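You operate a simulated robot arm through the tools that you are given. There is no shell and no other tool. Be economical: measure what you need, move in short steps, check, and stop when the job is done.

Carry out the task below with a simulated robot arm. There is one attempt and no reset: what you move stays moved.

JOB
Calibrate the meter on the black tile, measure the red board and sort it by the gloss card.
Fine: long pass or hold tray; the meter goes back on its tile; leave the other boards.

It is judged by the outcome, as a careful person would: the job done as asked, and still so three seconds after it is handed in. It fails if anything else is knocked over, pushed out of place, dropped, spilled or broken.

ROBOT AND FRAMES
A 6-joint arm with a two-finger parallel gripper, fixed in place. Base frame: the origin is at the foot of the arm, x ahead of it, y to its left, z up; the work surface is at about z = 0.88. Units: m, rad, N and s.
With the tool pointing down near the work surface it reaches from about 0.28 to 0.8 m from the base axis. Its first joint turns from -2.897 to 2.897 rad. Payload 3.43 kg.
The tool frame sits at the grasp point between the pads (the TCP): z along the fingers, y along the line on which they close. The tips reach 0.034 m beyond it. The gripper opens to 0.128 m. The fingers are 0.024 m wide and 0.012 m thick; the gripper's body (0.048 by 0.13 m) begins 0.096 m behind the TCP.
Orientation is that of the tool frame in the base frame, as a unit quaternion [w, x, y, z]. With the fingers straight down and closing along the base's y, the tool's x points along the base's -x, its y along +y and its z along -z.

CONTROLS
- The arm moves only by the tool servo_tool. Its argument "increments" is a list of rows, each an object of numbers (a shift or turn left out is 0, a gripper value left out holds the last): "hand": the opening, from 0 (shut) to 1 (fully open); "tx", "ty", "tz": the shift along the tool's x, y, z in units of 25 mm (1.0 is 25 mm); "ax", "ay", "az": the turn, a rotation vector about the tool's x, y, z in units of 4 degrees (1.0 is 4 degrees). In form: [{"hand": .., "tx": .., "ty": .., "tz": .., "ax": .., "ay": .., "az": ..}, ...]. A call has 1 to 12 rows; each row shifts and turns the commanded pose from where the row before left it, along the tool's axes as they then stand. A call with a number of a shift or a turn outside -1 to 1 is refused whole. A row lasts 0.2 s, in which the tool goes at most 0.05 m and 0.15 rad; a call with a longer step from one row to the next is refused whole, and so is a gripper value outside its range. A pose out of reach is approached as far as the arm can. The call stops where the force on the tool passes 50 N (or 10 N more than at its start, if that is more) or the arm is blocked; 0.2 s more then pass. The fingers move at their own pace (about 0.045 m/s each) and stop on an object; they squeeze with about 42 N. The grip force told is the motor's: it shows also when the fingers shut on nothing. Time passes only in rows, and 0.2 s behind the last, so rows that do not move let the fingers close. It gives the time, the measured TCP pose, the force on the tool (base axes), the opening and the grip force at its end, in the units of the frame above (readings bear some noise), with the torque about the TCP (base axes, N m) and any sound that the robot's microphone picked up, and new pictures: "views" is both (left out), scene, wrist or none.
- Cameras (640 x 400 px; columns grow to the right, rows downward): "scene" is fixed at [0.2209, -0.6487, 1.4788]; the picture's right is [0.82, -0.58, 0.00], its down [-0.33, -0.48, -0.81] and it looks along [0.47, 0.67, -0.58] (base axes); focal length 367 px, centre (320, 200). "wrist" rides on the gripper at [0.076, -0.011, -0.16] in the tool frame; the picture's right is [0.15, 0.99, 0.00], its down [-0.88, 0.13, -0.46] and it looks along [-0.45, 0.07, 0.89] (tool axes); focal length 234 px, centre (320, 200). There is no depth. A picture from a camera that has moved, and an enlarged one, comes with that camera's place and axes in the base frame and with its lens.
- close_up(camera, box): a new picture of the part [left, top, right, bottom] of that camera's present view, enlarged. The clock stands still meanwhile.
- finish_job(): hands the job in; it is judged then, once.

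Go step by step. Nothing tells you positions but the pictures and the camera data: compare them with the known pose of the tool, close in by small moves and look again before you grip or let go. The budget is 120 turns and 200 pictures, counting those below and the enlarged ones. Unless the task says otherwise, let go and move clear before handing in, and close with one line.

The tools are called after "Call:" as name(argument=value, ...) on one line, values as JSON. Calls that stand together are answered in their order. servo_tool: Moves the arm, as the interface text tells. Its arguments: {"type":"object","properties":{"increments":{"type":"array","items":{"type":"object","properties":{"hand":{"type":"number"},"tx":{"type":"number"},"ty":{"type":"number"},"tz":{"type":"number"},"ax":{"type":"number"},"ay":{"type":"number"},"az":{"type":"number"}}}},"views":{"type":"string","enum":["both","scene","wrist","none"]}},"required":["increments"]} The other tools are called the same way: close_up (camera, box) takes an enlarged picture of a part of a camera's view; finish_job () hands the job in.

At the start:

```text
t: 0.0
position: [0.4685, 0.1057, 1.1875]
ee_rot: [0.001, 0.0, 1.0, 0.001]
force: [0.1, -0.1, 0.0]
torque: [0.0, 0.03, -0.01]
opening: 0.1279
finger_force: 0.0
```

scene: 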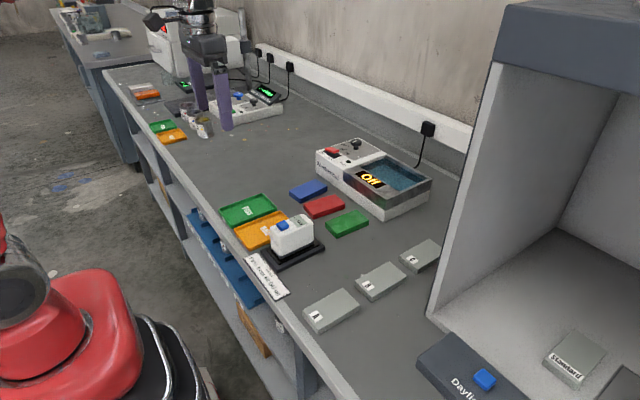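
wrist: 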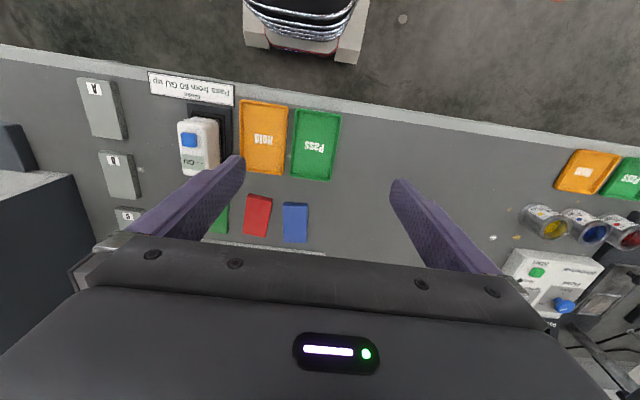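

I see a gloss meter on a black tile, a gloss card, pass and hold trays, and red, blue and green boards. I'll enlarge these first.

Call:
close_up(camera="scene", box=[210, 170, 370, 310])

Call:
close_up(camera="wrist", box=[130, 60, 350, 250])

```text
2.86 times, centred on (290, 240) of scene
camera zoom: at [0.2209, -0.6487, 1.4788], right [0.82, -0.58, 0.0], down [-0.33, -0.48, -0.81], along [0.47, 0.67, -0.58], focal length 1048 px, centre (406, 86)
```

zoom: 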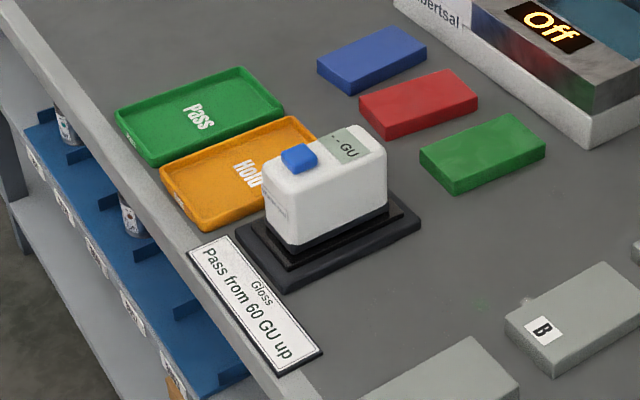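

```text
2.11 times, centred on (240, 155) of wrist
camera zoom: at [0.3926, 0.0935, 1.3465], right [-0.15, 0.99, 0.0], down [0.88, 0.13, 0.46], along [0.45, 0.07, -0.89], focal length 493 px, centre (488, 295)
```

zoom: 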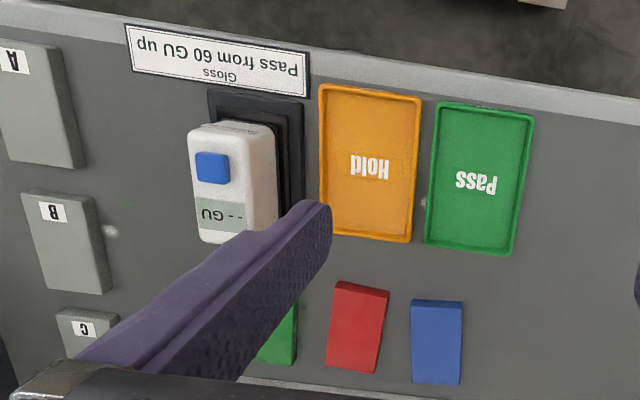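

The card says pass from 60 GU up. The button sits at about (0.507, -0.095, 0.973), so I'll close the fingers, go above it and look again.

Call:
servo_tool(increments=[{"hand": 0, "ty": -1, "tx": -0.19}, {"ty": -1, "tx": -0.19}, {"ty": -1, "tx": -0.19}, {"ty": -1, "tx": -0.19}, {"ty": -1, "tx": -0.19}, {"ty": -1, "tx": -0.19}, {"ty": -1, "tx": -0.19}, {"ty": -1, "tx": -0.19}, {"tz": 1}, {"tz": 1}, {"tz": 1}])

```text
t: 2.4
position: [0.5067, -0.0951, 1.1137]
ee_rot: [0.001, 0.0, 1.0, 0.001]
force: [-0.4, 0.2, 0.5]
torque: [-0.04, 0.02, -0.01]
opening: 0.0001
finger_force: 33.4
camera wrist: at [0.4312, -0.106, 1.2723], right [-0.15, 0.99, 0.0], down [0.88, 0.13, 0.46], along [0.45, 0.07, -0.89], focal length 234 px, centre (320, 200)
```

scene: 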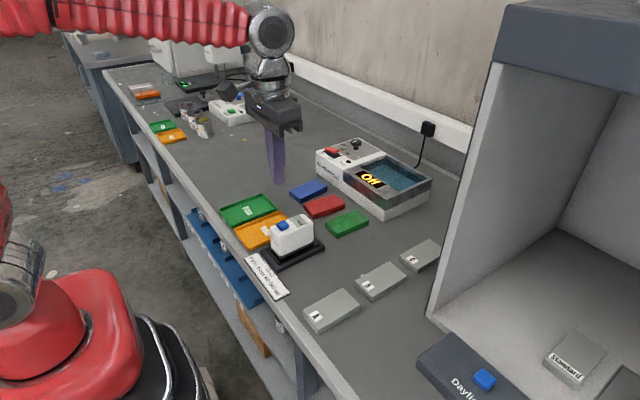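
wrist: 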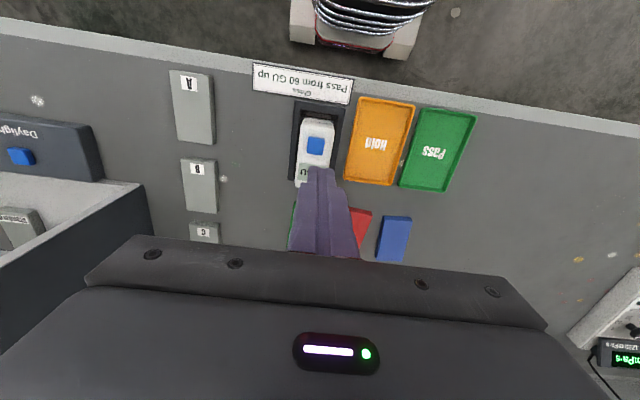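

Call:
close_up(camera="wrist", box=[270, 80, 430, 180])

Call:
close_up(camera="scene", box=[240, 170, 400, 270])

```text
4.00 times, centred on (350, 130) of wrist
camera zoom: at [0.4312, -0.106, 1.2723], right [-0.15, 0.99, 0.0], down [0.88, 0.13, 0.46], along [0.45, 0.07, -0.89], focal length 937 px, centre (200, 480)
```

zoom: 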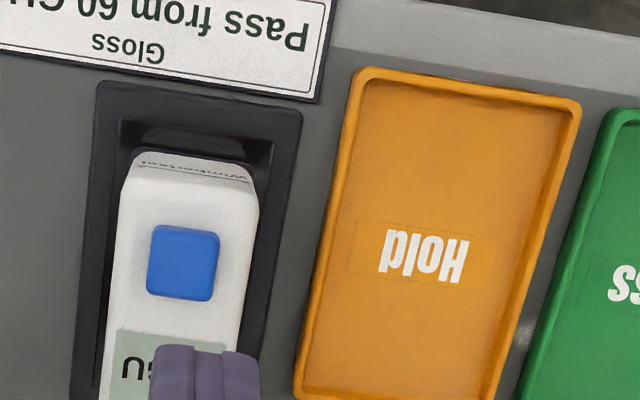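

```text
4.00 times, centred on (320, 220) of scene
camera zoom: at [0.2209, -0.6487, 1.4788], right [0.82, -0.58, 0.0], down [-0.33, -0.48, -0.81], along [0.47, 0.67, -0.58], focal length 1467 px, centre (320, 120)
```

zoom: 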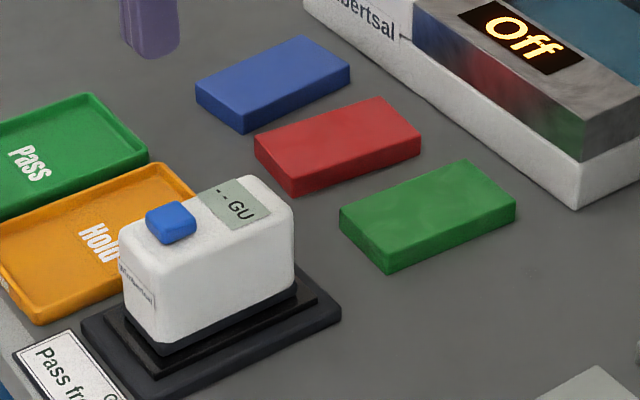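

I triangulate the button at (0.505, -0.0995, 0.98). I'll descend to just above it.

Call:
servo_tool(increments=[{"ty": -0.18, "tx": 0.06}, {"tz": 1}, {"tz": 1}, {"tz": 0.8}, {}])

Call:
close_up(camera="scene", box=[240, 170, 400, 270])

```text
t: 3.6
position: [0.5059, -0.0994, 1.0421]
ee_rot: [0.001, 0.0, 1.0, 0.001]
force: [-0.1, 0.2, -0.3]
torque: [0.01, 0.01, 0.03]
opening: 0.0
finger_force: 33.0
camera wrist: at [0.4299, -0.1108, 1.2013], right [-0.15, 0.99, 0.0], down [0.88, 0.13, 0.46], along [0.45, 0.07, -0.89], focal length 234 px, centre (320, 200)
```

scene: 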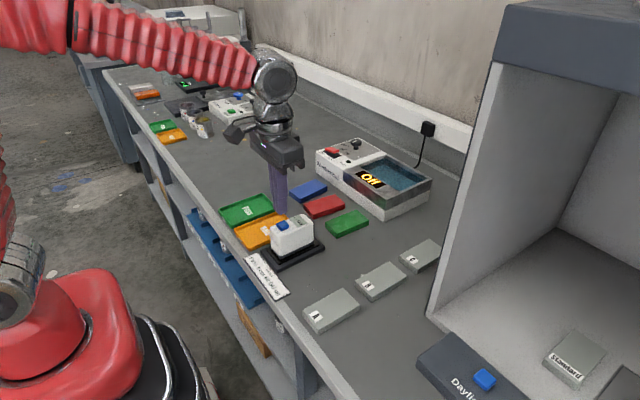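
wrist: 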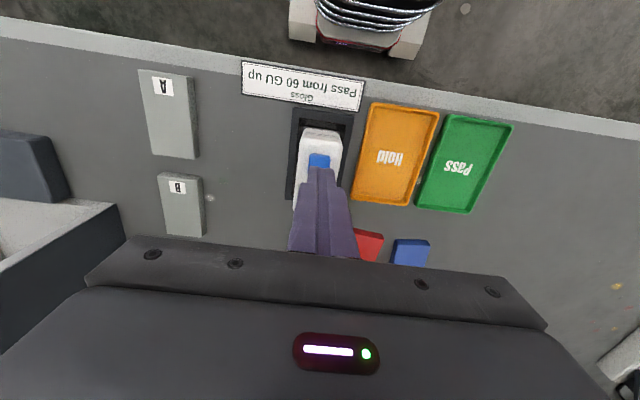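

```text
4.00 times, centred on (320, 220) of scene
camera zoom: at [0.2209, -0.6487, 1.4788], right [0.82, -0.58, 0.0], down [-0.33, -0.48, -0.81], along [0.47, 0.67, -0.58], focal length 1467 px, centre (320, 120)
```

zoom: 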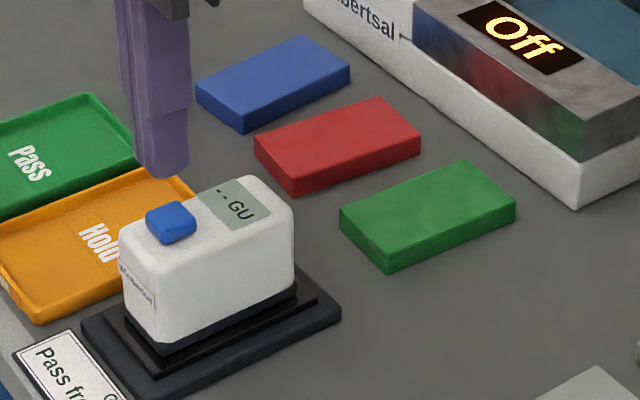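

Aligned over the button; pressing in small steps.

Call:
servo_tool(increments=[{"tz": 0.4}, {"tz": 0.4}, {"tz": 0.1}, {"tz": 0.1}, {"tz": 0.1}, {"tz": 0.1}, {"tz": 0.1}], views="none")

Call:
close_up(camera="scene", box=[240, 170, 400, 270])

```text
t: 5.2
position: [0.5061, -0.0988, 1.009]
ee_rot: [0.0, -0.001, 1.0, 0.001]
force: [0.4, -0.2, 0.7]
torque: [0.03, -0.04, 0.04]
opening: 0.0001
finger_force: 33.0
```

```text
4.00 times, centred on (320, 220) of scene
camera zoom: at [0.2209, -0.6487, 1.4788], right [0.82, -0.58, 0.0], down [-0.33, -0.48, -0.81], along [0.47, 0.67, -0.58], focal length 1467 px, centre (320, 120)
```

zoom: 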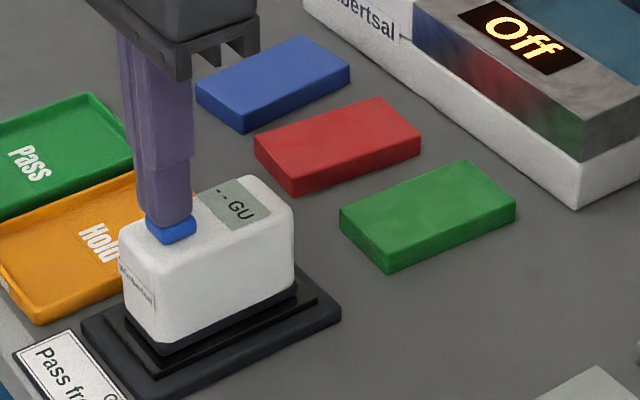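

Call:
servo_tool(increments=[{"tz": 0.08}, {"tz": 0.08}, {"tz": 0.08}, {"tz": 0.08}], views="none")

Call:
close_up(camera="scene", box=[240, 170, 400, 270])

```text
t: 6.2
position: [0.506, -0.0985, 1.0023]
ee_rot: [0.003, 0.0, 1.0, 0.0]
force: [-1.4, 3.1, 11.6]
torque: [0.1, 0.06, 0.01]
opening: 0.0
finger_force: 33.7
heard: click
```

```text
4.00 times, centred on (320, 220) of scene
camera zoom: at [0.2209, -0.6487, 1.4788], right [0.82, -0.58, 0.0], down [-0.33, -0.48, -0.81], along [0.47, 0.67, -0.58], focal length 1467 px, centre (320, 120)
```

zoom: 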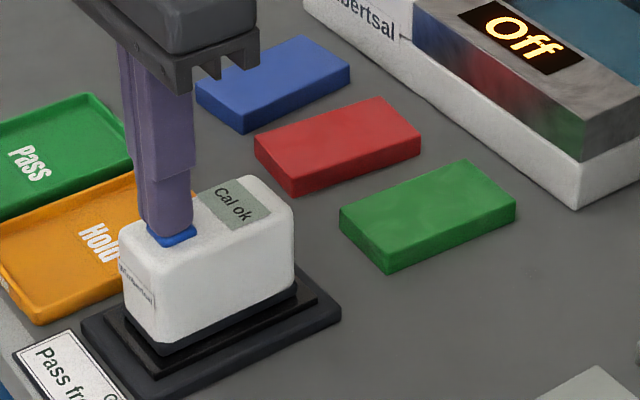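

"Cal ok" shows. I'll lift, open the fingers and shift over the meter's centre, about (0.533, -0.098).

Call:
servo_tool(increments=[{"tz": -0.3}, {"tz": -1}, {"tz": -1}, {"tz": -1, "hand": 0.75}, {"tz": -0.7, "tx": -0.5}, {"tx": -0.6}, {}, {}], views="both")

Call:
close_up(camera="wrist", box=[240, 80, 480, 230])

Call:
close_up(camera="scene", box=[240, 170, 400, 270])

```text
t: 8.0
position: [0.5321, -0.0992, 1.1018]
ee_rot: [0.001, 0.0, 1.0, 0.0]
force: [-0.2, 0.7, 0.4]
torque: [0.01, -0.02, 0.04]
opening: 0.0962
finger_force: 0.1
camera wrist: at [0.4562, -0.111, 1.2613], right [-0.15, 0.99, 0.0], down [0.88, 0.13, 0.46], along [0.45, 0.07, -0.89], focal length 234 px, centre (320, 200)
```

scene: 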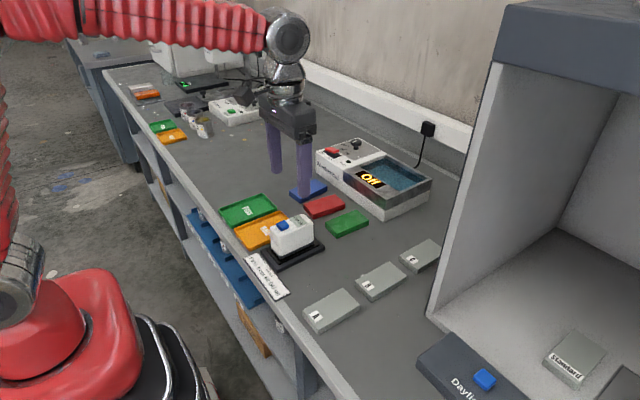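
wrist: 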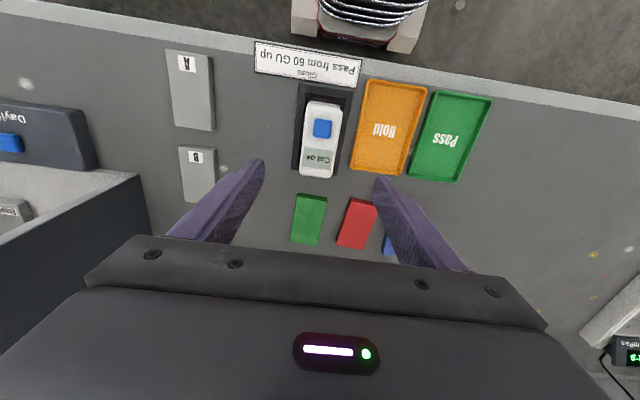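

```text
2.67 times, centred on (360, 155) of wrist
camera zoom: at [0.4562, -0.111, 1.2613], right [-0.15, 0.99, 0.0], down [0.88, 0.13, 0.46], along [0.45, 0.07, -0.89], focal length 624 px, centre (213, 320)
```

zoom: 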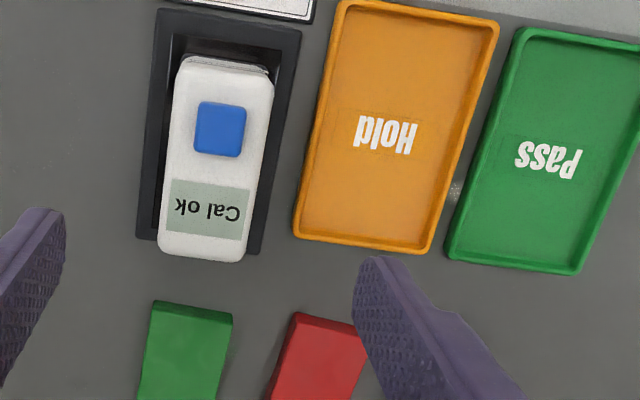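

```text
4.00 times, centred on (320, 220) of scene
camera zoom: at [0.2209, -0.6487, 1.4788], right [0.82, -0.58, 0.0], down [-0.33, -0.48, -0.81], along [0.47, 0.67, -0.58], focal length 1467 px, centre (320, 120)
```

zoom: 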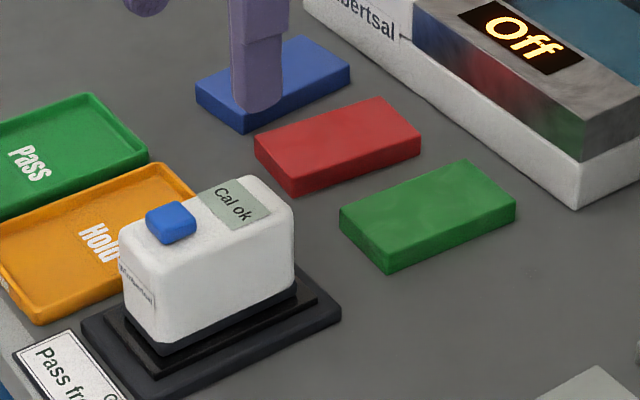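

The meter is about 0.09 × 0.042 m, centred at (0.526, -0.0995) with its top at 0.965. I'll narrow the opening, descend around it and check.

Call:
servo_tool(increments=[{"tx": 0.24, "hand": 0.55}, {}, {"tz": 1}, {"tz": 1}, {"tz": 1}, {"tz": 1}, {"tz": 1}, {"tz": 0.6}, {}], views="wrist")

Call:
close_up(camera="scene", box=[240, 170, 400, 270])

```text
t: 10.0
position: [0.5274, -0.0991, 0.9613]
ee_rot: [0.001, 0.0, 1.0, 0.001]
force: [0.3, -0.6, -0.7]
torque: [0.02, -0.01, -0.01]
opening: 0.0704
finger_force: 0.0
camera wrist: at [0.45, -0.1108, 1.1206], right [-0.15, 0.99, 0.0], down [0.88, 0.13, 0.46], along [0.45, 0.07, -0.89], focal length 234 px, centre (320, 200)
```

wrist: 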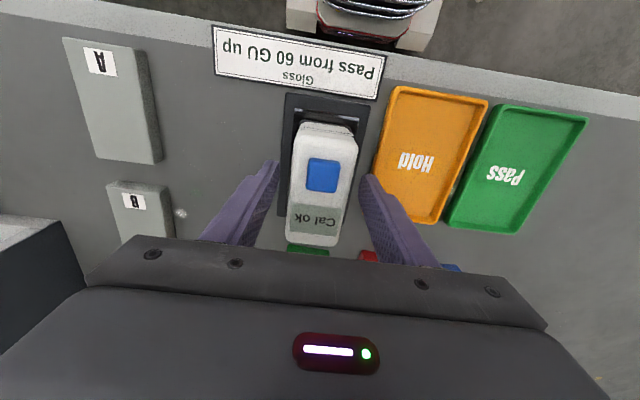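

```text
4.00 times, centred on (320, 220) of scene
camera zoom: at [0.2209, -0.6487, 1.4788], right [0.82, -0.58, 0.0], down [-0.33, -0.48, -0.81], along [0.47, 0.67, -0.58], focal length 1467 px, centre (320, 120)
```

zoom: 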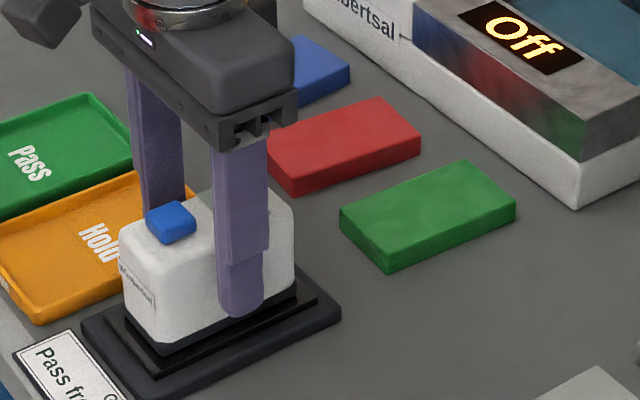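

Fingers straddle the meter cleanly. A little lower, then close.

Call:
servo_tool(increments=[{"tz": 0.35}, {"hand": 0}, {}, {}, {}], views="none")

Call:
close_up(camera="scene", box=[240, 170, 400, 270])

```text
t: 11.2
position: [0.5274, -0.0997, 0.9517]
ee_rot: [0.0, 0.001, 1.0, 0.001]
force: [0.7, -1.7, 0.2]
torque: [-0.11, -0.14, -0.06]
opening: 0.0461
finger_force: 42.7
```

```text
4.00 times, centred on (320, 220) of scene
camera zoom: at [0.2209, -0.6487, 1.4788], right [0.82, -0.58, 0.0], down [-0.33, -0.48, -0.81], along [0.47, 0.67, -0.58], focal length 1467 px, centre (320, 120)
```

zoom: 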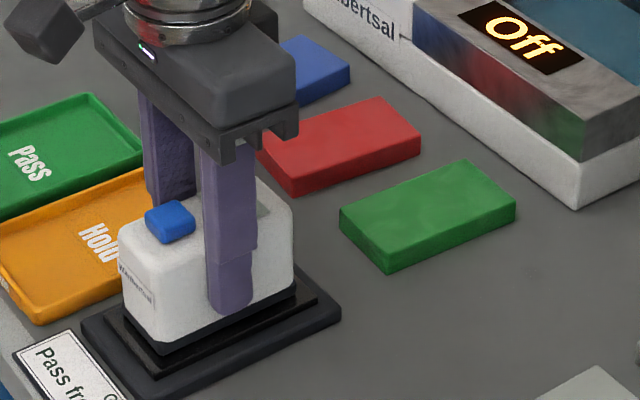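

Gripped. Lift straight up and move toward the red board to view it.

Call:
servo_tool(increments=[{"tz": -0.5}, {"tz": -1}, {"tz": -1}, {"tz": -1}, {"tz": -1}, {"tx": -1}, {"tx": -1, "ty": 1}, {"tx": -1, "ty": 1}, {"tx": -1, "ty": 1}, {"ty": 1}, {}])

Call:
close_up(camera="scene", box=[240, 170, 400, 270])

```text
t: 13.6
position: [0.6282, 0.0013, 1.0641]
ee_rot: [0.0, 0.0, 1.0, 0.001]
force: [-0.9, -0.8, -3.9]
torque: [-0.01, -0.02, 0.01]
opening: 0.0459
finger_force: 41.6
camera wrist: at [0.5522, -0.0097, 1.2228], right [-0.15, 0.99, 0.0], down [0.88, 0.13, 0.46], along [0.45, 0.07, -0.89], focal length 234 px, centre (320, 200)
```

scene: 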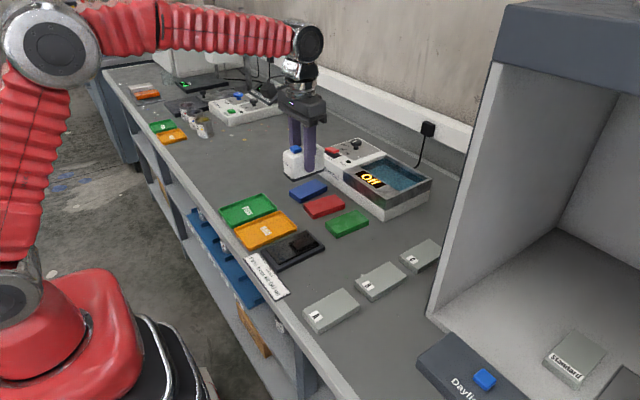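
wrist: 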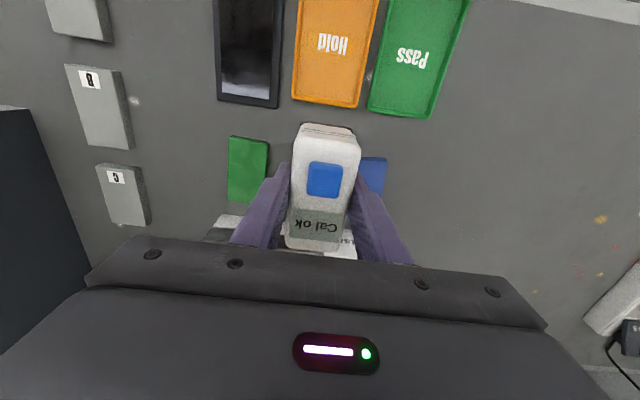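

```text
4.00 times, centred on (320, 220) of scene
camera zoom: at [0.2209, -0.6487, 1.4788], right [0.82, -0.58, 0.0], down [-0.33, -0.48, -0.81], along [0.47, 0.67, -0.58], focal length 1467 px, centre (320, 120)
```

zoom: 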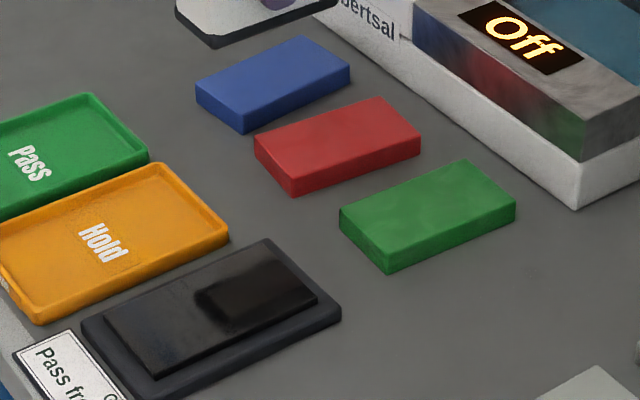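

The red board seems yawed about -5°, centred near (0.686, -0.002). I'll shift aside to see it unobstructed and refine that.

Call:
servo_tool(increments=[{"ty": 1, "tx": 1}, {"ty": 1, "tx": 1}, {"ty": 1}, {"ty": 1}, {}], views="wrist")

Call:
close_up(camera="wrist", box=[130, 130, 290, 230])

Call:
close_up(camera="scene", box=[280, 180, 376, 240])

```text
t: 14.8
position: [0.5776, 0.1026, 1.0634]
ee_rot: [0.001, 0.0, 1.0, 0.0]
force: [0.7, 0.2, -4.2]
torque: [-0.01, 0.02, -0.02]
opening: 0.0459
finger_force: 41.4
camera wrist: at [0.5019, 0.0908, 1.2226], right [-0.15, 0.99, 0.0], down [0.88, 0.13, 0.46], along [0.45, 0.07, -0.89], focal length 234 px, centre (320, 200)
```

wrist: 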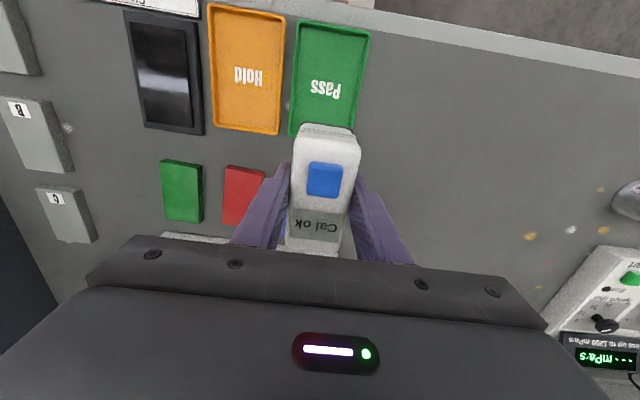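

```text
4.00 times, centred on (210, 180) of wrist
camera zoom: at [0.5019, 0.0908, 1.2226], right [-0.15, 0.99, 0.0], down [0.88, 0.13, 0.46], along [0.45, 0.07, -0.89], focal length 937 px, centre (760, 280)
```

zoom: 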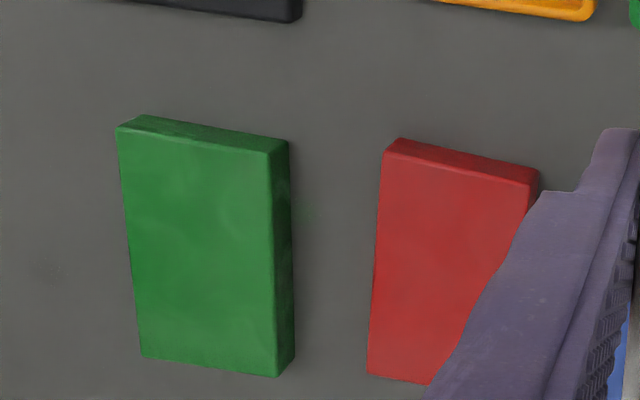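

```text
6.67 times, centred on (328, 210) of scene
camera zoom: at [0.2209, -0.6487, 1.4788], right [0.82, -0.58, 0.0], down [-0.33, -0.48, -0.81], along [0.47, 0.67, -0.58], focal length 2445 px, centre (267, 133)
```

zoom: 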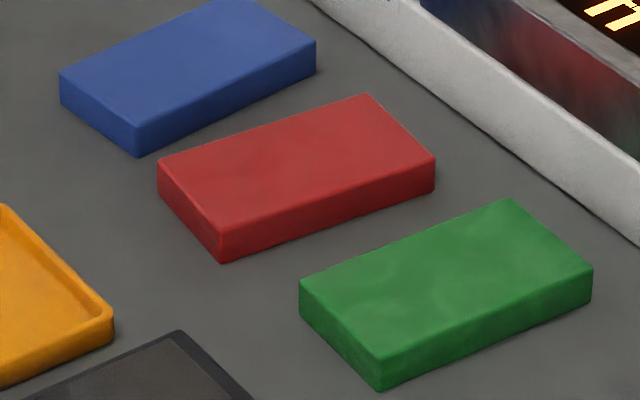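

Refined red board: centre about (0.688, -0.004), yaw about -5°. I'll move the meter above it with matching yaw and descend part way.

Call:
servo_tool(increments=[{"tx": -0.891, "ty": -0.853}, {"tx": -0.891, "ty": -0.853}, {"tx": -0.891, "ty": -0.853}, {"tx": -0.891, "ty": -0.853}, {"tx": -0.891, "ty": -0.853}, {"az": 0.65}, {"az": 0.65}, {"tz": 1}, {"tz": 1}, {"tz": 0.6}, {}], views="wrist")

Call:
close_up(camera="scene", box=[280, 160, 408, 240])

```text
t: 17.2
position: [0.6888, -0.0048, 1.0004]
ee_rot: [0.001, 0.045, 0.999, 0.001]
force: [0.4, 0.0, -4.2]
torque: [-0.02, 0.0, -0.01]
opening: 0.0458
finger_force: 41.8
camera wrist: at [0.6115, -0.0094, 1.1593], right [-0.06, 1.0, 0.0], down [0.89, 0.05, 0.46], along [0.46, 0.03, -0.89], focal length 234 px, centre (320, 200)
```

wrist: 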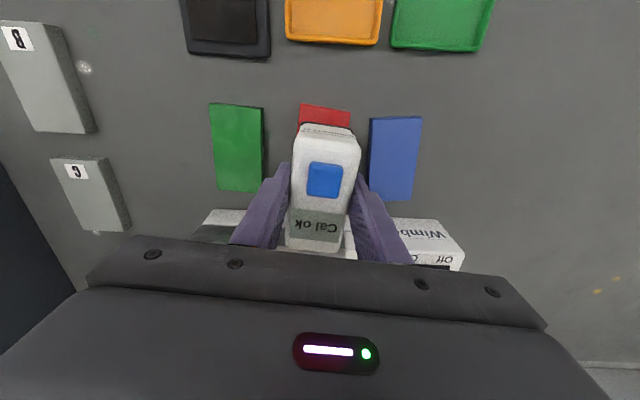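

```text
5.00 times, centred on (344, 200) of scene
camera zoom: at [0.2209, -0.6487, 1.4788], right [0.82, -0.58, 0.0], down [-0.33, -0.48, -0.81], along [0.47, 0.67, -0.58], focal length 1834 px, centre (200, 200)
```

zoom: 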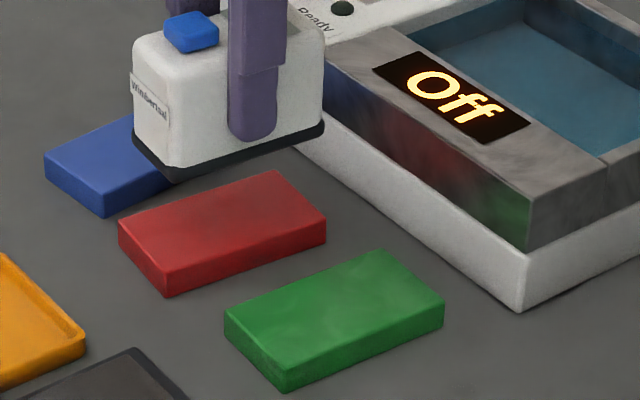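

Call:
close_up(camera="wrist", box=[200, 80, 440, 230])

```text
2.67 times, centred on (320, 155) of wrist
camera zoom: at [0.6115, -0.0094, 1.1593], right [-0.06, 1.0, 0.0], down [0.89, 0.05, 0.46], along [0.46, 0.03, -0.89], focal length 624 px, centre (320, 320)
```

zoom: 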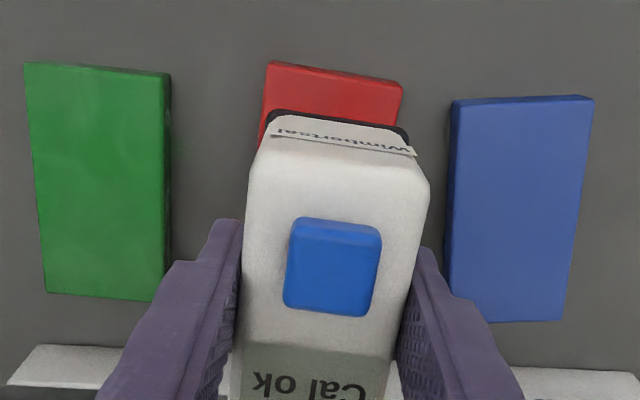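

Y is aligned; X needs about -3 mm. Correct and descend gently until contact.

Call:
servo_tool(increments=[{"tx": 0.12}, {"tz": 0.5}, {"tz": 0.4}, {"tz": 0.1}, {"tz": 0.1}], views="none")

Call:
close_up(camera="scene", box=[280, 160, 408, 240])

```text
t: 18.4
position: [0.6842, -0.0049, 0.9718]
ee_rot: [0.001, 0.045, 0.999, 0.0]
force: [0.0, -0.4, -3.5]
torque: [-0.01, 0.0, -0.05]
opening: 0.0458
finger_force: 41.9
```

```text
5.00 times, centred on (344, 200) of scene
camera zoom: at [0.2209, -0.6487, 1.4788], right [0.82, -0.58, 0.0], down [-0.33, -0.48, -0.81], along [0.47, 0.67, -0.58], focal length 1834 px, centre (200, 200)
```

zoom: 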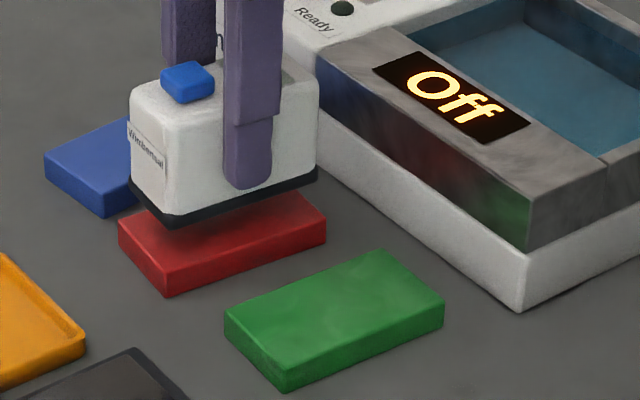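

Call:
servo_tool(increments=[{"tz": 0.4}, {"tz": 0.16}, {"tz": 0.08}, {"tz": 0.08}], views="none")

Call:
close_up(camera="scene", box=[280, 160, 408, 240])

```text
t: 19.4
position: [0.6858, -0.0057, 0.9545]
ee_rot: [0.0, 0.045, 0.999, 0.001]
force: [-0.7, -0.4, -3.9]
torque: [0.02, 0.03, -0.04]
opening: 0.0457
finger_force: 41.8
```

```text
5.00 times, centred on (344, 200) of scene
camera zoom: at [0.2209, -0.6487, 1.4788], right [0.82, -0.58, 0.0], down [-0.33, -0.48, -0.81], along [0.47, 0.67, -0.58], focal length 1834 px, centre (200, 200)
```

zoom: 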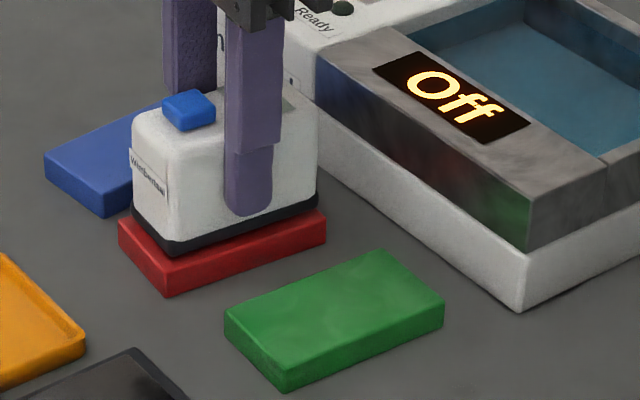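

Call:
servo_tool(increments=[{"tz": 0.06}, {"tz": 0.06}, {"tz": 0.06}], views="none")

```text
t: 20.2
position: [0.6854, -0.0058, 0.9529]
ee_rot: [0.002, 0.045, 0.999, 0.0]
force: [-3.7, 1.4, 10.2]
torque: [0.0, 0.41, -0.02]
opening: 0.0457
finger_force: 41.8
```

Contact. Release, lift, and look.

Call:
servo_tool(increments=[{"tz": -0.04, "hand": 0.5}, {}, {}, {"tz": -0.5}, {"tz": -1}, {"tz": -1}, {"tz": -1, "hand": 0}, {"tx": 0.88}, {}, {}], views="wrist")

Call:
close_up(camera="scene", box=[280, 160, 408, 240])

Call:
close_up(camera="wrist", box=[240, 80, 400, 180])

```text
t: 22.4
position: [0.6639, -0.0042, 1.0381]
ee_rot: [0.001, 0.045, 0.999, 0.001]
force: [-0.3, -0.4, 0.9]
torque: [0.01, 0.0, -0.02]
opening: 0.0
finger_force: 21.4
camera wrist: at [0.5869, -0.0093, 1.1976], right [-0.06, 1.0, 0.0], down [0.89, 0.05, 0.46], along [0.46, 0.03, -0.89], focal length 234 px, centre (320, 200)
```

wrist: 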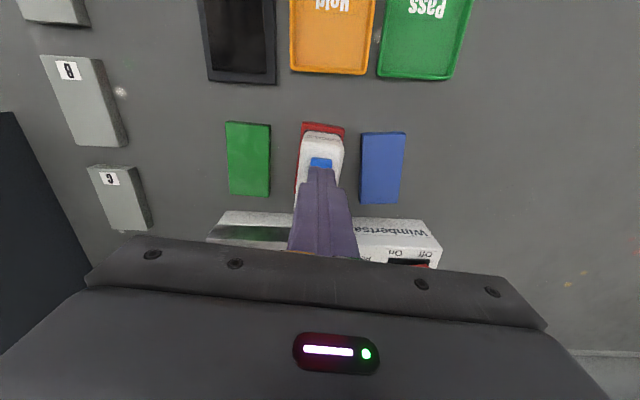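

```text
5.00 times, centred on (344, 200) of scene
camera zoom: at [0.2209, -0.6487, 1.4788], right [0.82, -0.58, 0.0], down [-0.33, -0.48, -0.81], along [0.47, 0.67, -0.58], focal length 1834 px, centre (200, 200)
```

zoom: 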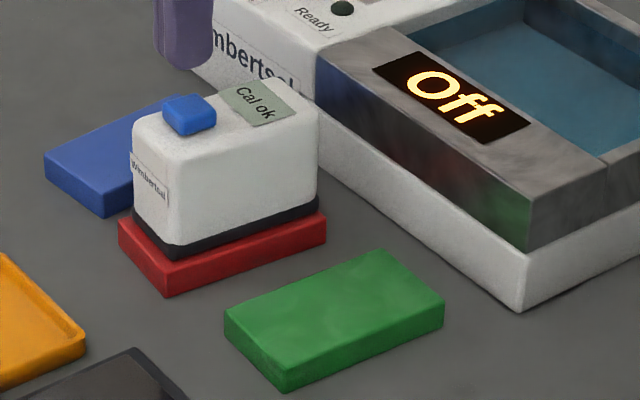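

```text
4.00 times, centred on (320, 130) of wrist
camera zoom: at [0.5869, -0.0093, 1.1976], right [-0.06, 1.0, 0.0], down [0.89, 0.05, 0.46], along [0.46, 0.03, -0.89], focal length 937 px, centre (320, 480)
```

zoom: 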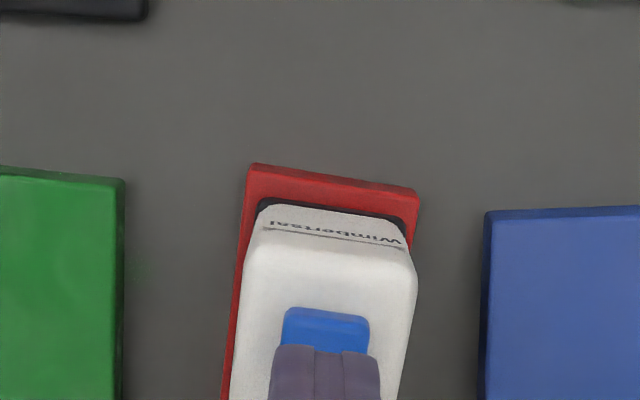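

The meter sits fully on the red board. Press the button.

Call:
servo_tool(increments=[{"tz": 0.6}, {"tz": 0.5}, {"tz": 0.08}, {"tz": 0.08}, {"tz": 0.08}, {"tz": 0.08}], views="none")

Call:
close_up(camera="scene", box=[280, 160, 408, 240])

```text
t: 23.8
position: [0.6638, -0.0037, 1.0032]
ee_rot: [0.001, 0.045, 0.999, 0.001]
force: [0.0, -0.2, 4.0]
torque: [-0.04, 0.02, 0.01]
opening: 0.0001
finger_force: 32.9
heard: click
```

```text
5.00 times, centred on (344, 200) of scene
camera zoom: at [0.2209, -0.6487, 1.4788], right [0.82, -0.58, 0.0], down [-0.33, -0.48, -0.81], along [0.47, 0.67, -0.58], focal length 1834 px, centre (200, 200)
```

zoom: 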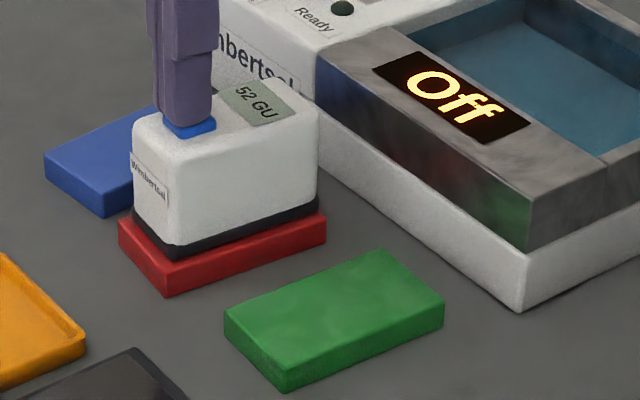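

It reads 52 GU, I think. I'll lift and verify.

Call:
servo_tool(increments=[{"tz": -0.5}, {"tz": -1}, {"tz": -1}, {"tx": -0.88, "hand": 0.55}, {}, {}], views="wrist")

Call:
close_up(camera="scene", box=[312, 170, 352, 195])

Call:
close_up(camera="wrist", box=[240, 80, 400, 180])

```text
t: 25.2
position: [0.686, -0.0062, 1.0667]
ee_rot: [0.001, 0.045, 0.999, 0.001]
force: [-1.0, 0.0, 1.3]
torque: [-0.03, 0.02, -0.02]
opening: 0.0684
finger_force: 0.1
camera wrist: at [0.6091, -0.0103, 1.2261], right [-0.06, 1.0, 0.0], down [0.89, 0.05, 0.46], along [0.46, 0.03, -0.89], focal length 234 px, centre (320, 200)
```

wrist: 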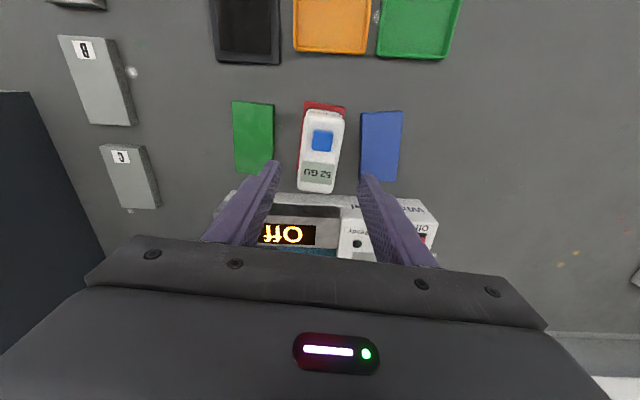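

```text
16.00 times, centred on (332, 182) of scene
camera zoom: at [0.2209, -0.6487, 1.4788], right [0.82, -0.58, 0.0], down [-0.33, -0.48, -0.81], along [0.47, 0.67, -0.58], focal length 5868 px, centre (128, 480)
```

zoom: 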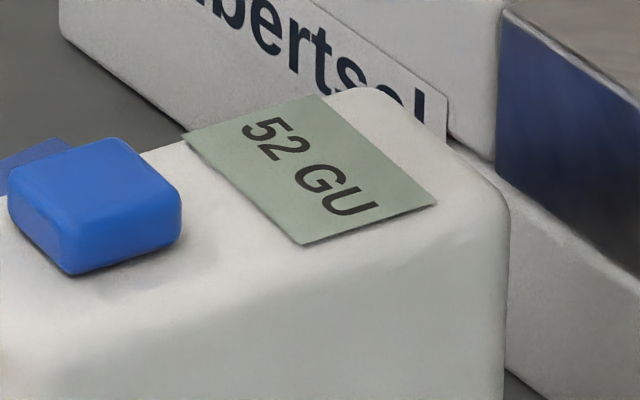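

```text
4.00 times, centred on (320, 130) of wrist
camera zoom: at [0.6091, -0.0103, 1.2261], right [-0.06, 1.0, 0.0], down [0.89, 0.05, 0.46], along [0.46, 0.03, -0.89], focal length 937 px, centre (320, 480)
```

zoom: 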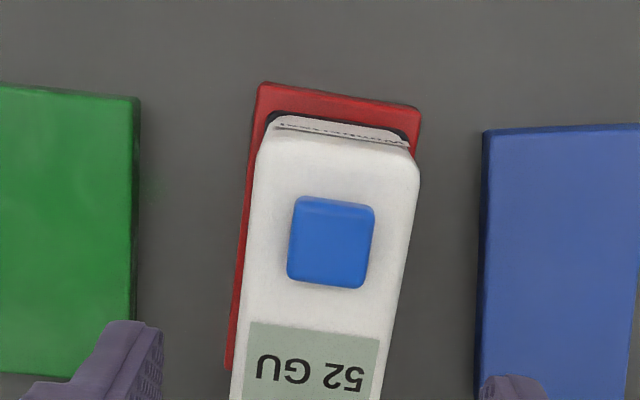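

52 GU is below 60, so the board goes to Hold. Re-grip the meter and lift.

Call:
servo_tool(increments=[{"tz": 1}, {"tz": 1}, {"tz": 1}, {"tz": 1}, {"tz": 0.5}, {}, {"hand": 0}, {}, {}, {}], views="none")

Call:
close_up(camera="scene", box=[240, 150, 400, 250])

```text
t: 27.4
position: [0.6866, -0.0067, 0.9536]
ee_rot: [-0.001, 0.045, 0.999, 0.001]
force: [-0.1, 0.1, -0.2]
torque: [0.01, -0.05, -0.02]
opening: 0.0459
finger_force: 41.9
```

```text
4.00 times, centred on (320, 200) of scene
camera zoom: at [0.2209, -0.6487, 1.4788], right [0.82, -0.58, 0.0], down [-0.33, -0.48, -0.81], along [0.47, 0.67, -0.58], focal length 1467 px, centre (320, 200)
```

zoom: 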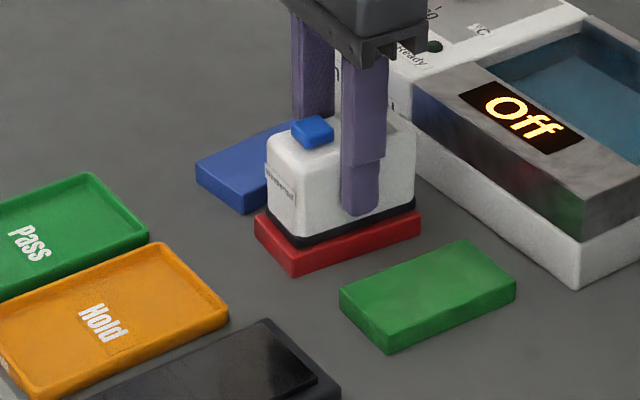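

Call:
servo_tool(increments=[{"tz": -0.5}, {"tz": -1}, {"tz": -1}, {"tz": -1, "az": -0.65}, {"az": -0.65}, {"tx": 0.91, "ty": -0.533}, {"tx": 0.91, "ty": -0.533}, {"tx": 0.91, "ty": -0.533}, {"tx": 0.91, "ty": -0.533}, {"tx": 0.91, "ty": -0.533}, {"tx": 0.91, "ty": -0.533}, {"tx": 0.91, "ty": -0.533}], views="wrist")

Call:
close_up(camera="scene", box=[240, 170, 400, 270])

Call:
close_up(camera="wrist", box=[240, 80, 400, 180])

```text
t: 30.0
position: [0.5267, -0.0991, 1.0399]
ee_rot: [-0.001, 0.0, 1.0, 0.001]
force: [0.5, -0.1, -3.7]
torque: [0.02, -0.01, -0.01]
opening: 0.046
finger_force: 42.0
camera wrist: at [0.4504, -0.1114, 1.1994], right [-0.15, 0.99, 0.0], down [0.88, 0.13, 0.46], along [0.45, 0.07, -0.89], focal length 234 px, centre (320, 200)
```

wrist: 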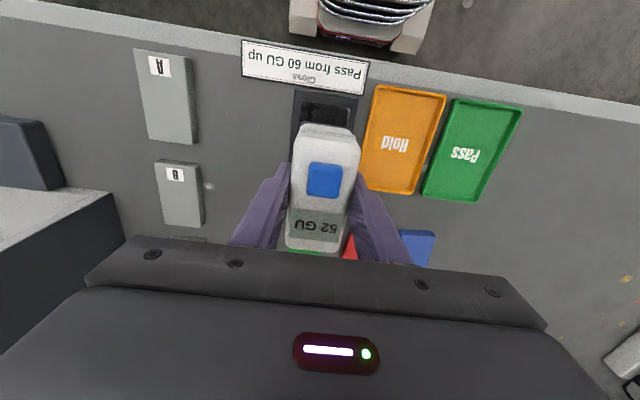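

```text
4.00 times, centred on (320, 220) of scene
camera zoom: at [0.2209, -0.6487, 1.4788], right [0.82, -0.58, 0.0], down [-0.33, -0.48, -0.81], along [0.47, 0.67, -0.58], focal length 1467 px, centre (320, 120)
```

zoom: 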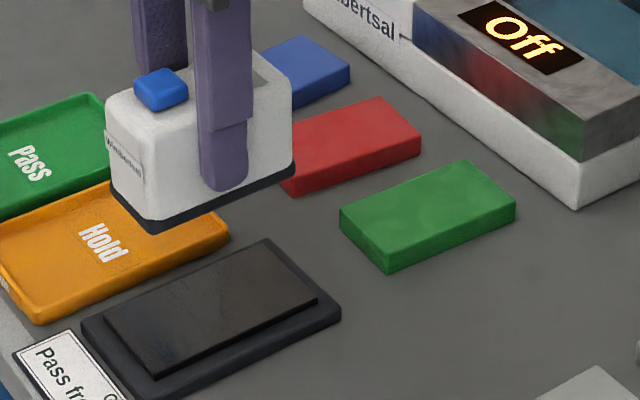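

```text
4.00 times, centred on (320, 130) of wrist
camera zoom: at [0.4504, -0.1114, 1.1994], right [-0.15, 0.99, 0.0], down [0.88, 0.13, 0.46], along [0.45, 0.07, -0.89], focal length 937 px, centre (320, 480)
```

zoom: 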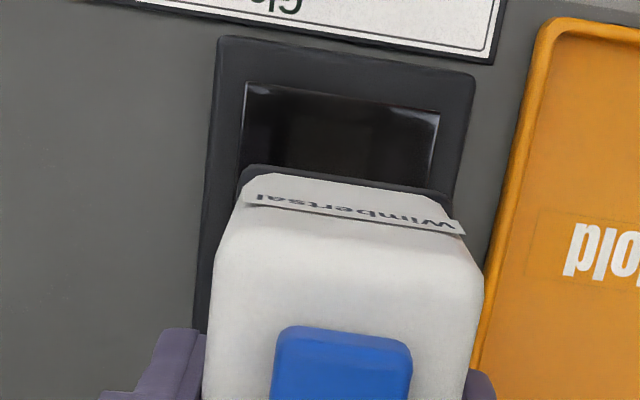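

Pose matches the original pick position. Lower onto the tile.

Call:
servo_tool(increments=[{"tz": 0.9}, {"tz": 0.9}, {"tz": 0.9}, {"tz": 0.4}, {"tz": 0.12}, {}], views="wrist")

Call:
close_up(camera="scene", box=[240, 170, 400, 270])

```text
t: 31.4
position: [0.5269, -0.0984, 0.9611]
ee_rot: [0.001, 0.0, 1.0, 0.001]
force: [0.1, -0.1, -4.4]
torque: [-0.03, 0.03, -0.01]
opening: 0.0457
finger_force: 41.9
camera wrist: at [0.4506, -0.1103, 1.1197], right [-0.15, 0.99, 0.0], down [0.88, 0.13, 0.46], along [0.45, 0.07, -0.89], focal length 234 px, centre (320, 200)
```

wrist: 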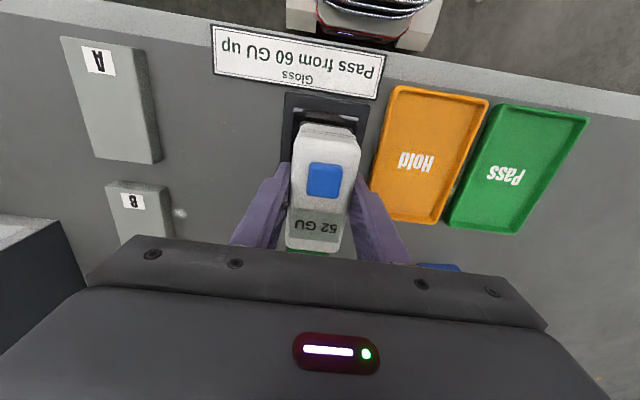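

```text
4.00 times, centred on (320, 220) of scene
camera zoom: at [0.2209, -0.6487, 1.4788], right [0.82, -0.58, 0.0], down [-0.33, -0.48, -0.81], along [0.47, 0.67, -0.58], focal length 1467 px, centre (320, 120)
```

zoom: 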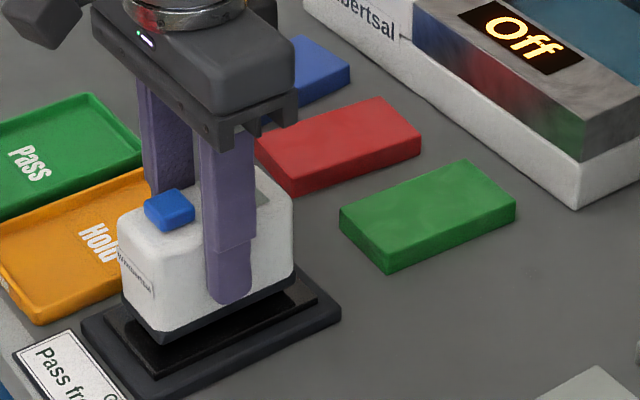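

Call:
servo_tool(increments=[{"tz": 0.16}, {"tz": 0.08}, {"tz": 0.06}, {"tz": 0.06}, {"tz": 0.06}], views="none")

```text
t: 32.6
position: [0.5269, -0.0982, 0.9532]
ee_rot: [0.003, 0.001, 1.0, 0.0]
force: [-6.9, 0.8, 27.0]
torque: [-0.01, 1.06, 0.02]
opening: 0.0458
finger_force: 42.3
```

Seated on the tile with firm contact. I'll back off a touch, release and lift clear.

Call:
servo_tool(increments=[{"tz": -0.1}, {"hand": 0.55}, {}, {}, {"tz": -0.5}, {"tz": -1}, {"tz": -1}, {"tz": -1}, {"tz": -1}], views="wrist")

Call:
close_up(camera="scene", box=[240, 170, 400, 270])

```text
t: 34.6
position: [0.5263, -0.099, 1.0655]
ee_rot: [0.002, 0.0, 1.0, 0.0]
force: [-0.1, -0.3, 0.6]
torque: [0.04, 0.0, -0.02]
opening: 0.0702
finger_force: 0.1
camera wrist: at [0.4504, -0.1108, 1.226], right [-0.15, 0.99, 0.0], down [0.88, 0.13, 0.46], along [0.45, 0.07, -0.89], focal length 234 px, centre (320, 200)
```

wrist: 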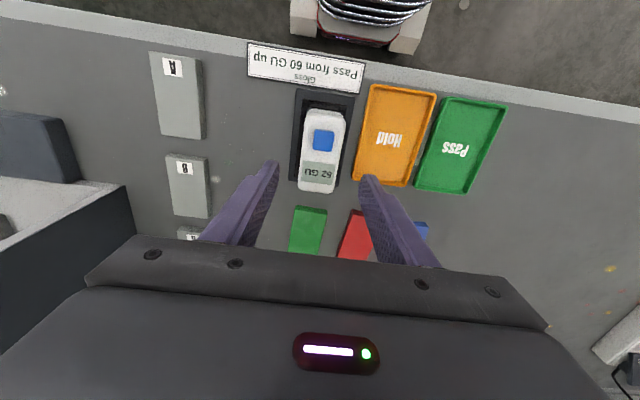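

```text
4.00 times, centred on (320, 220) of scene
camera zoom: at [0.2209, -0.6487, 1.4788], right [0.82, -0.58, 0.0], down [-0.33, -0.48, -0.81], along [0.47, 0.67, -0.58], focal length 1467 px, centre (320, 120)
```

zoom: 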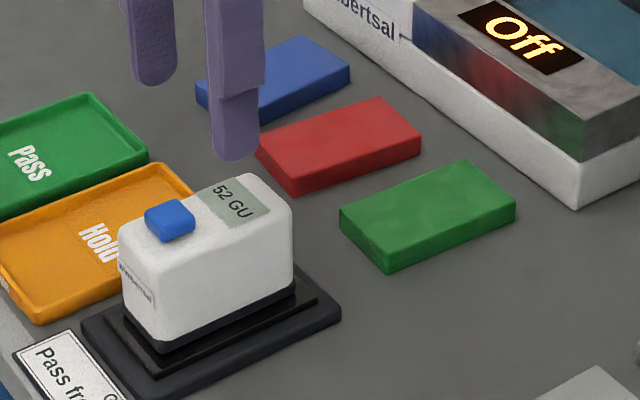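

The meter is back on its tile. Next, go above the red board with the -5° yaw and look.

Call:
servo_tool(increments=[{"tx": -0.924, "ty": 0.537, "hand": 0.53}, {"tx": -0.924, "ty": 0.537}, {"tx": -0.924, "ty": 0.537}, {"tx": -0.924, "ty": 0.537}, {"tx": -0.924, "ty": 0.537}, {"tx": -0.924, "ty": 0.537}, {"tx": -0.924, "ty": 0.537}, {"az": 0.65}, {"az": 0.65}, {"tz": 1}, {"tz": 1}, {}], views="wrist")

Call:
close_up(camera="wrist", box=[200, 80, 440, 230])

Call:
close_up(camera="scene", box=[280, 160, 408, 240])

```text
t: 37.2
position: [0.6896, -0.0048, 1.0156]
ee_rot: [0.001, 0.046, 0.999, 0.001]
force: [0.3, 0.5, -0.9]
torque: [0.03, -0.01, -0.05]
opening: 0.0676
finger_force: 0.0
camera wrist: at [0.6118, -0.0096, 1.1749], right [-0.06, 1.0, 0.0], down [0.89, 0.05, 0.46], along [0.46, 0.03, -0.89], focal length 234 px, centre (320, 200)
```

wrist: 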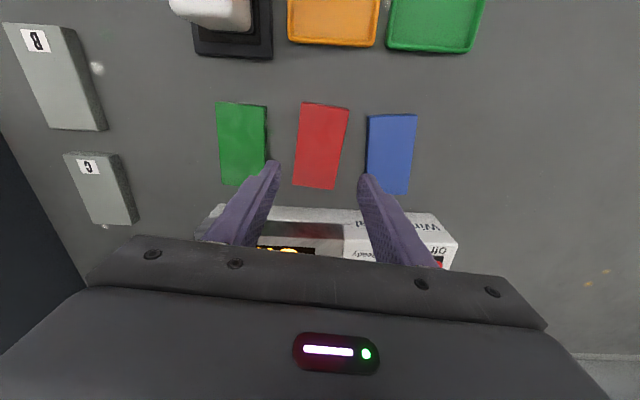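

```text
2.67 times, centred on (320, 155) of wrist
camera zoom: at [0.6118, -0.0096, 1.1749], right [-0.06, 1.0, 0.0], down [0.89, 0.05, 0.46], along [0.46, 0.03, -0.89], focal length 624 px, centre (320, 320)
```

zoom: 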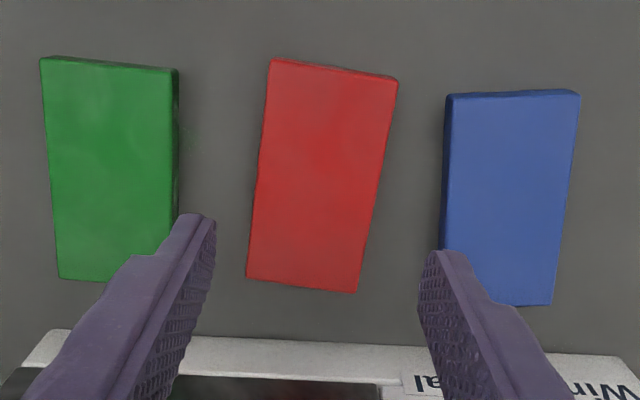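

```text
5.00 times, centred on (344, 200) of scene
camera zoom: at [0.2209, -0.6487, 1.4788], right [0.82, -0.58, 0.0], down [-0.33, -0.48, -0.81], along [0.47, 0.67, -0.58], focal length 1834 px, centre (200, 200)
```

zoom: 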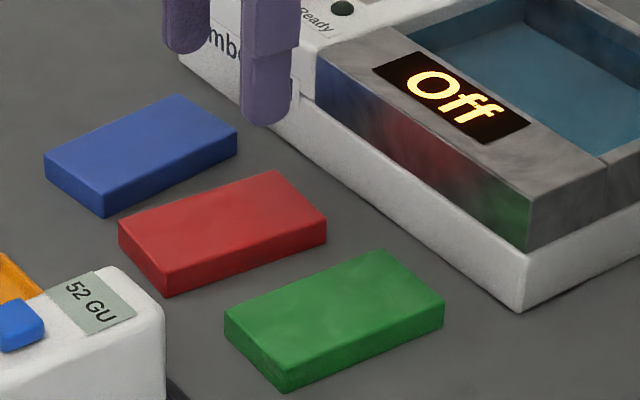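

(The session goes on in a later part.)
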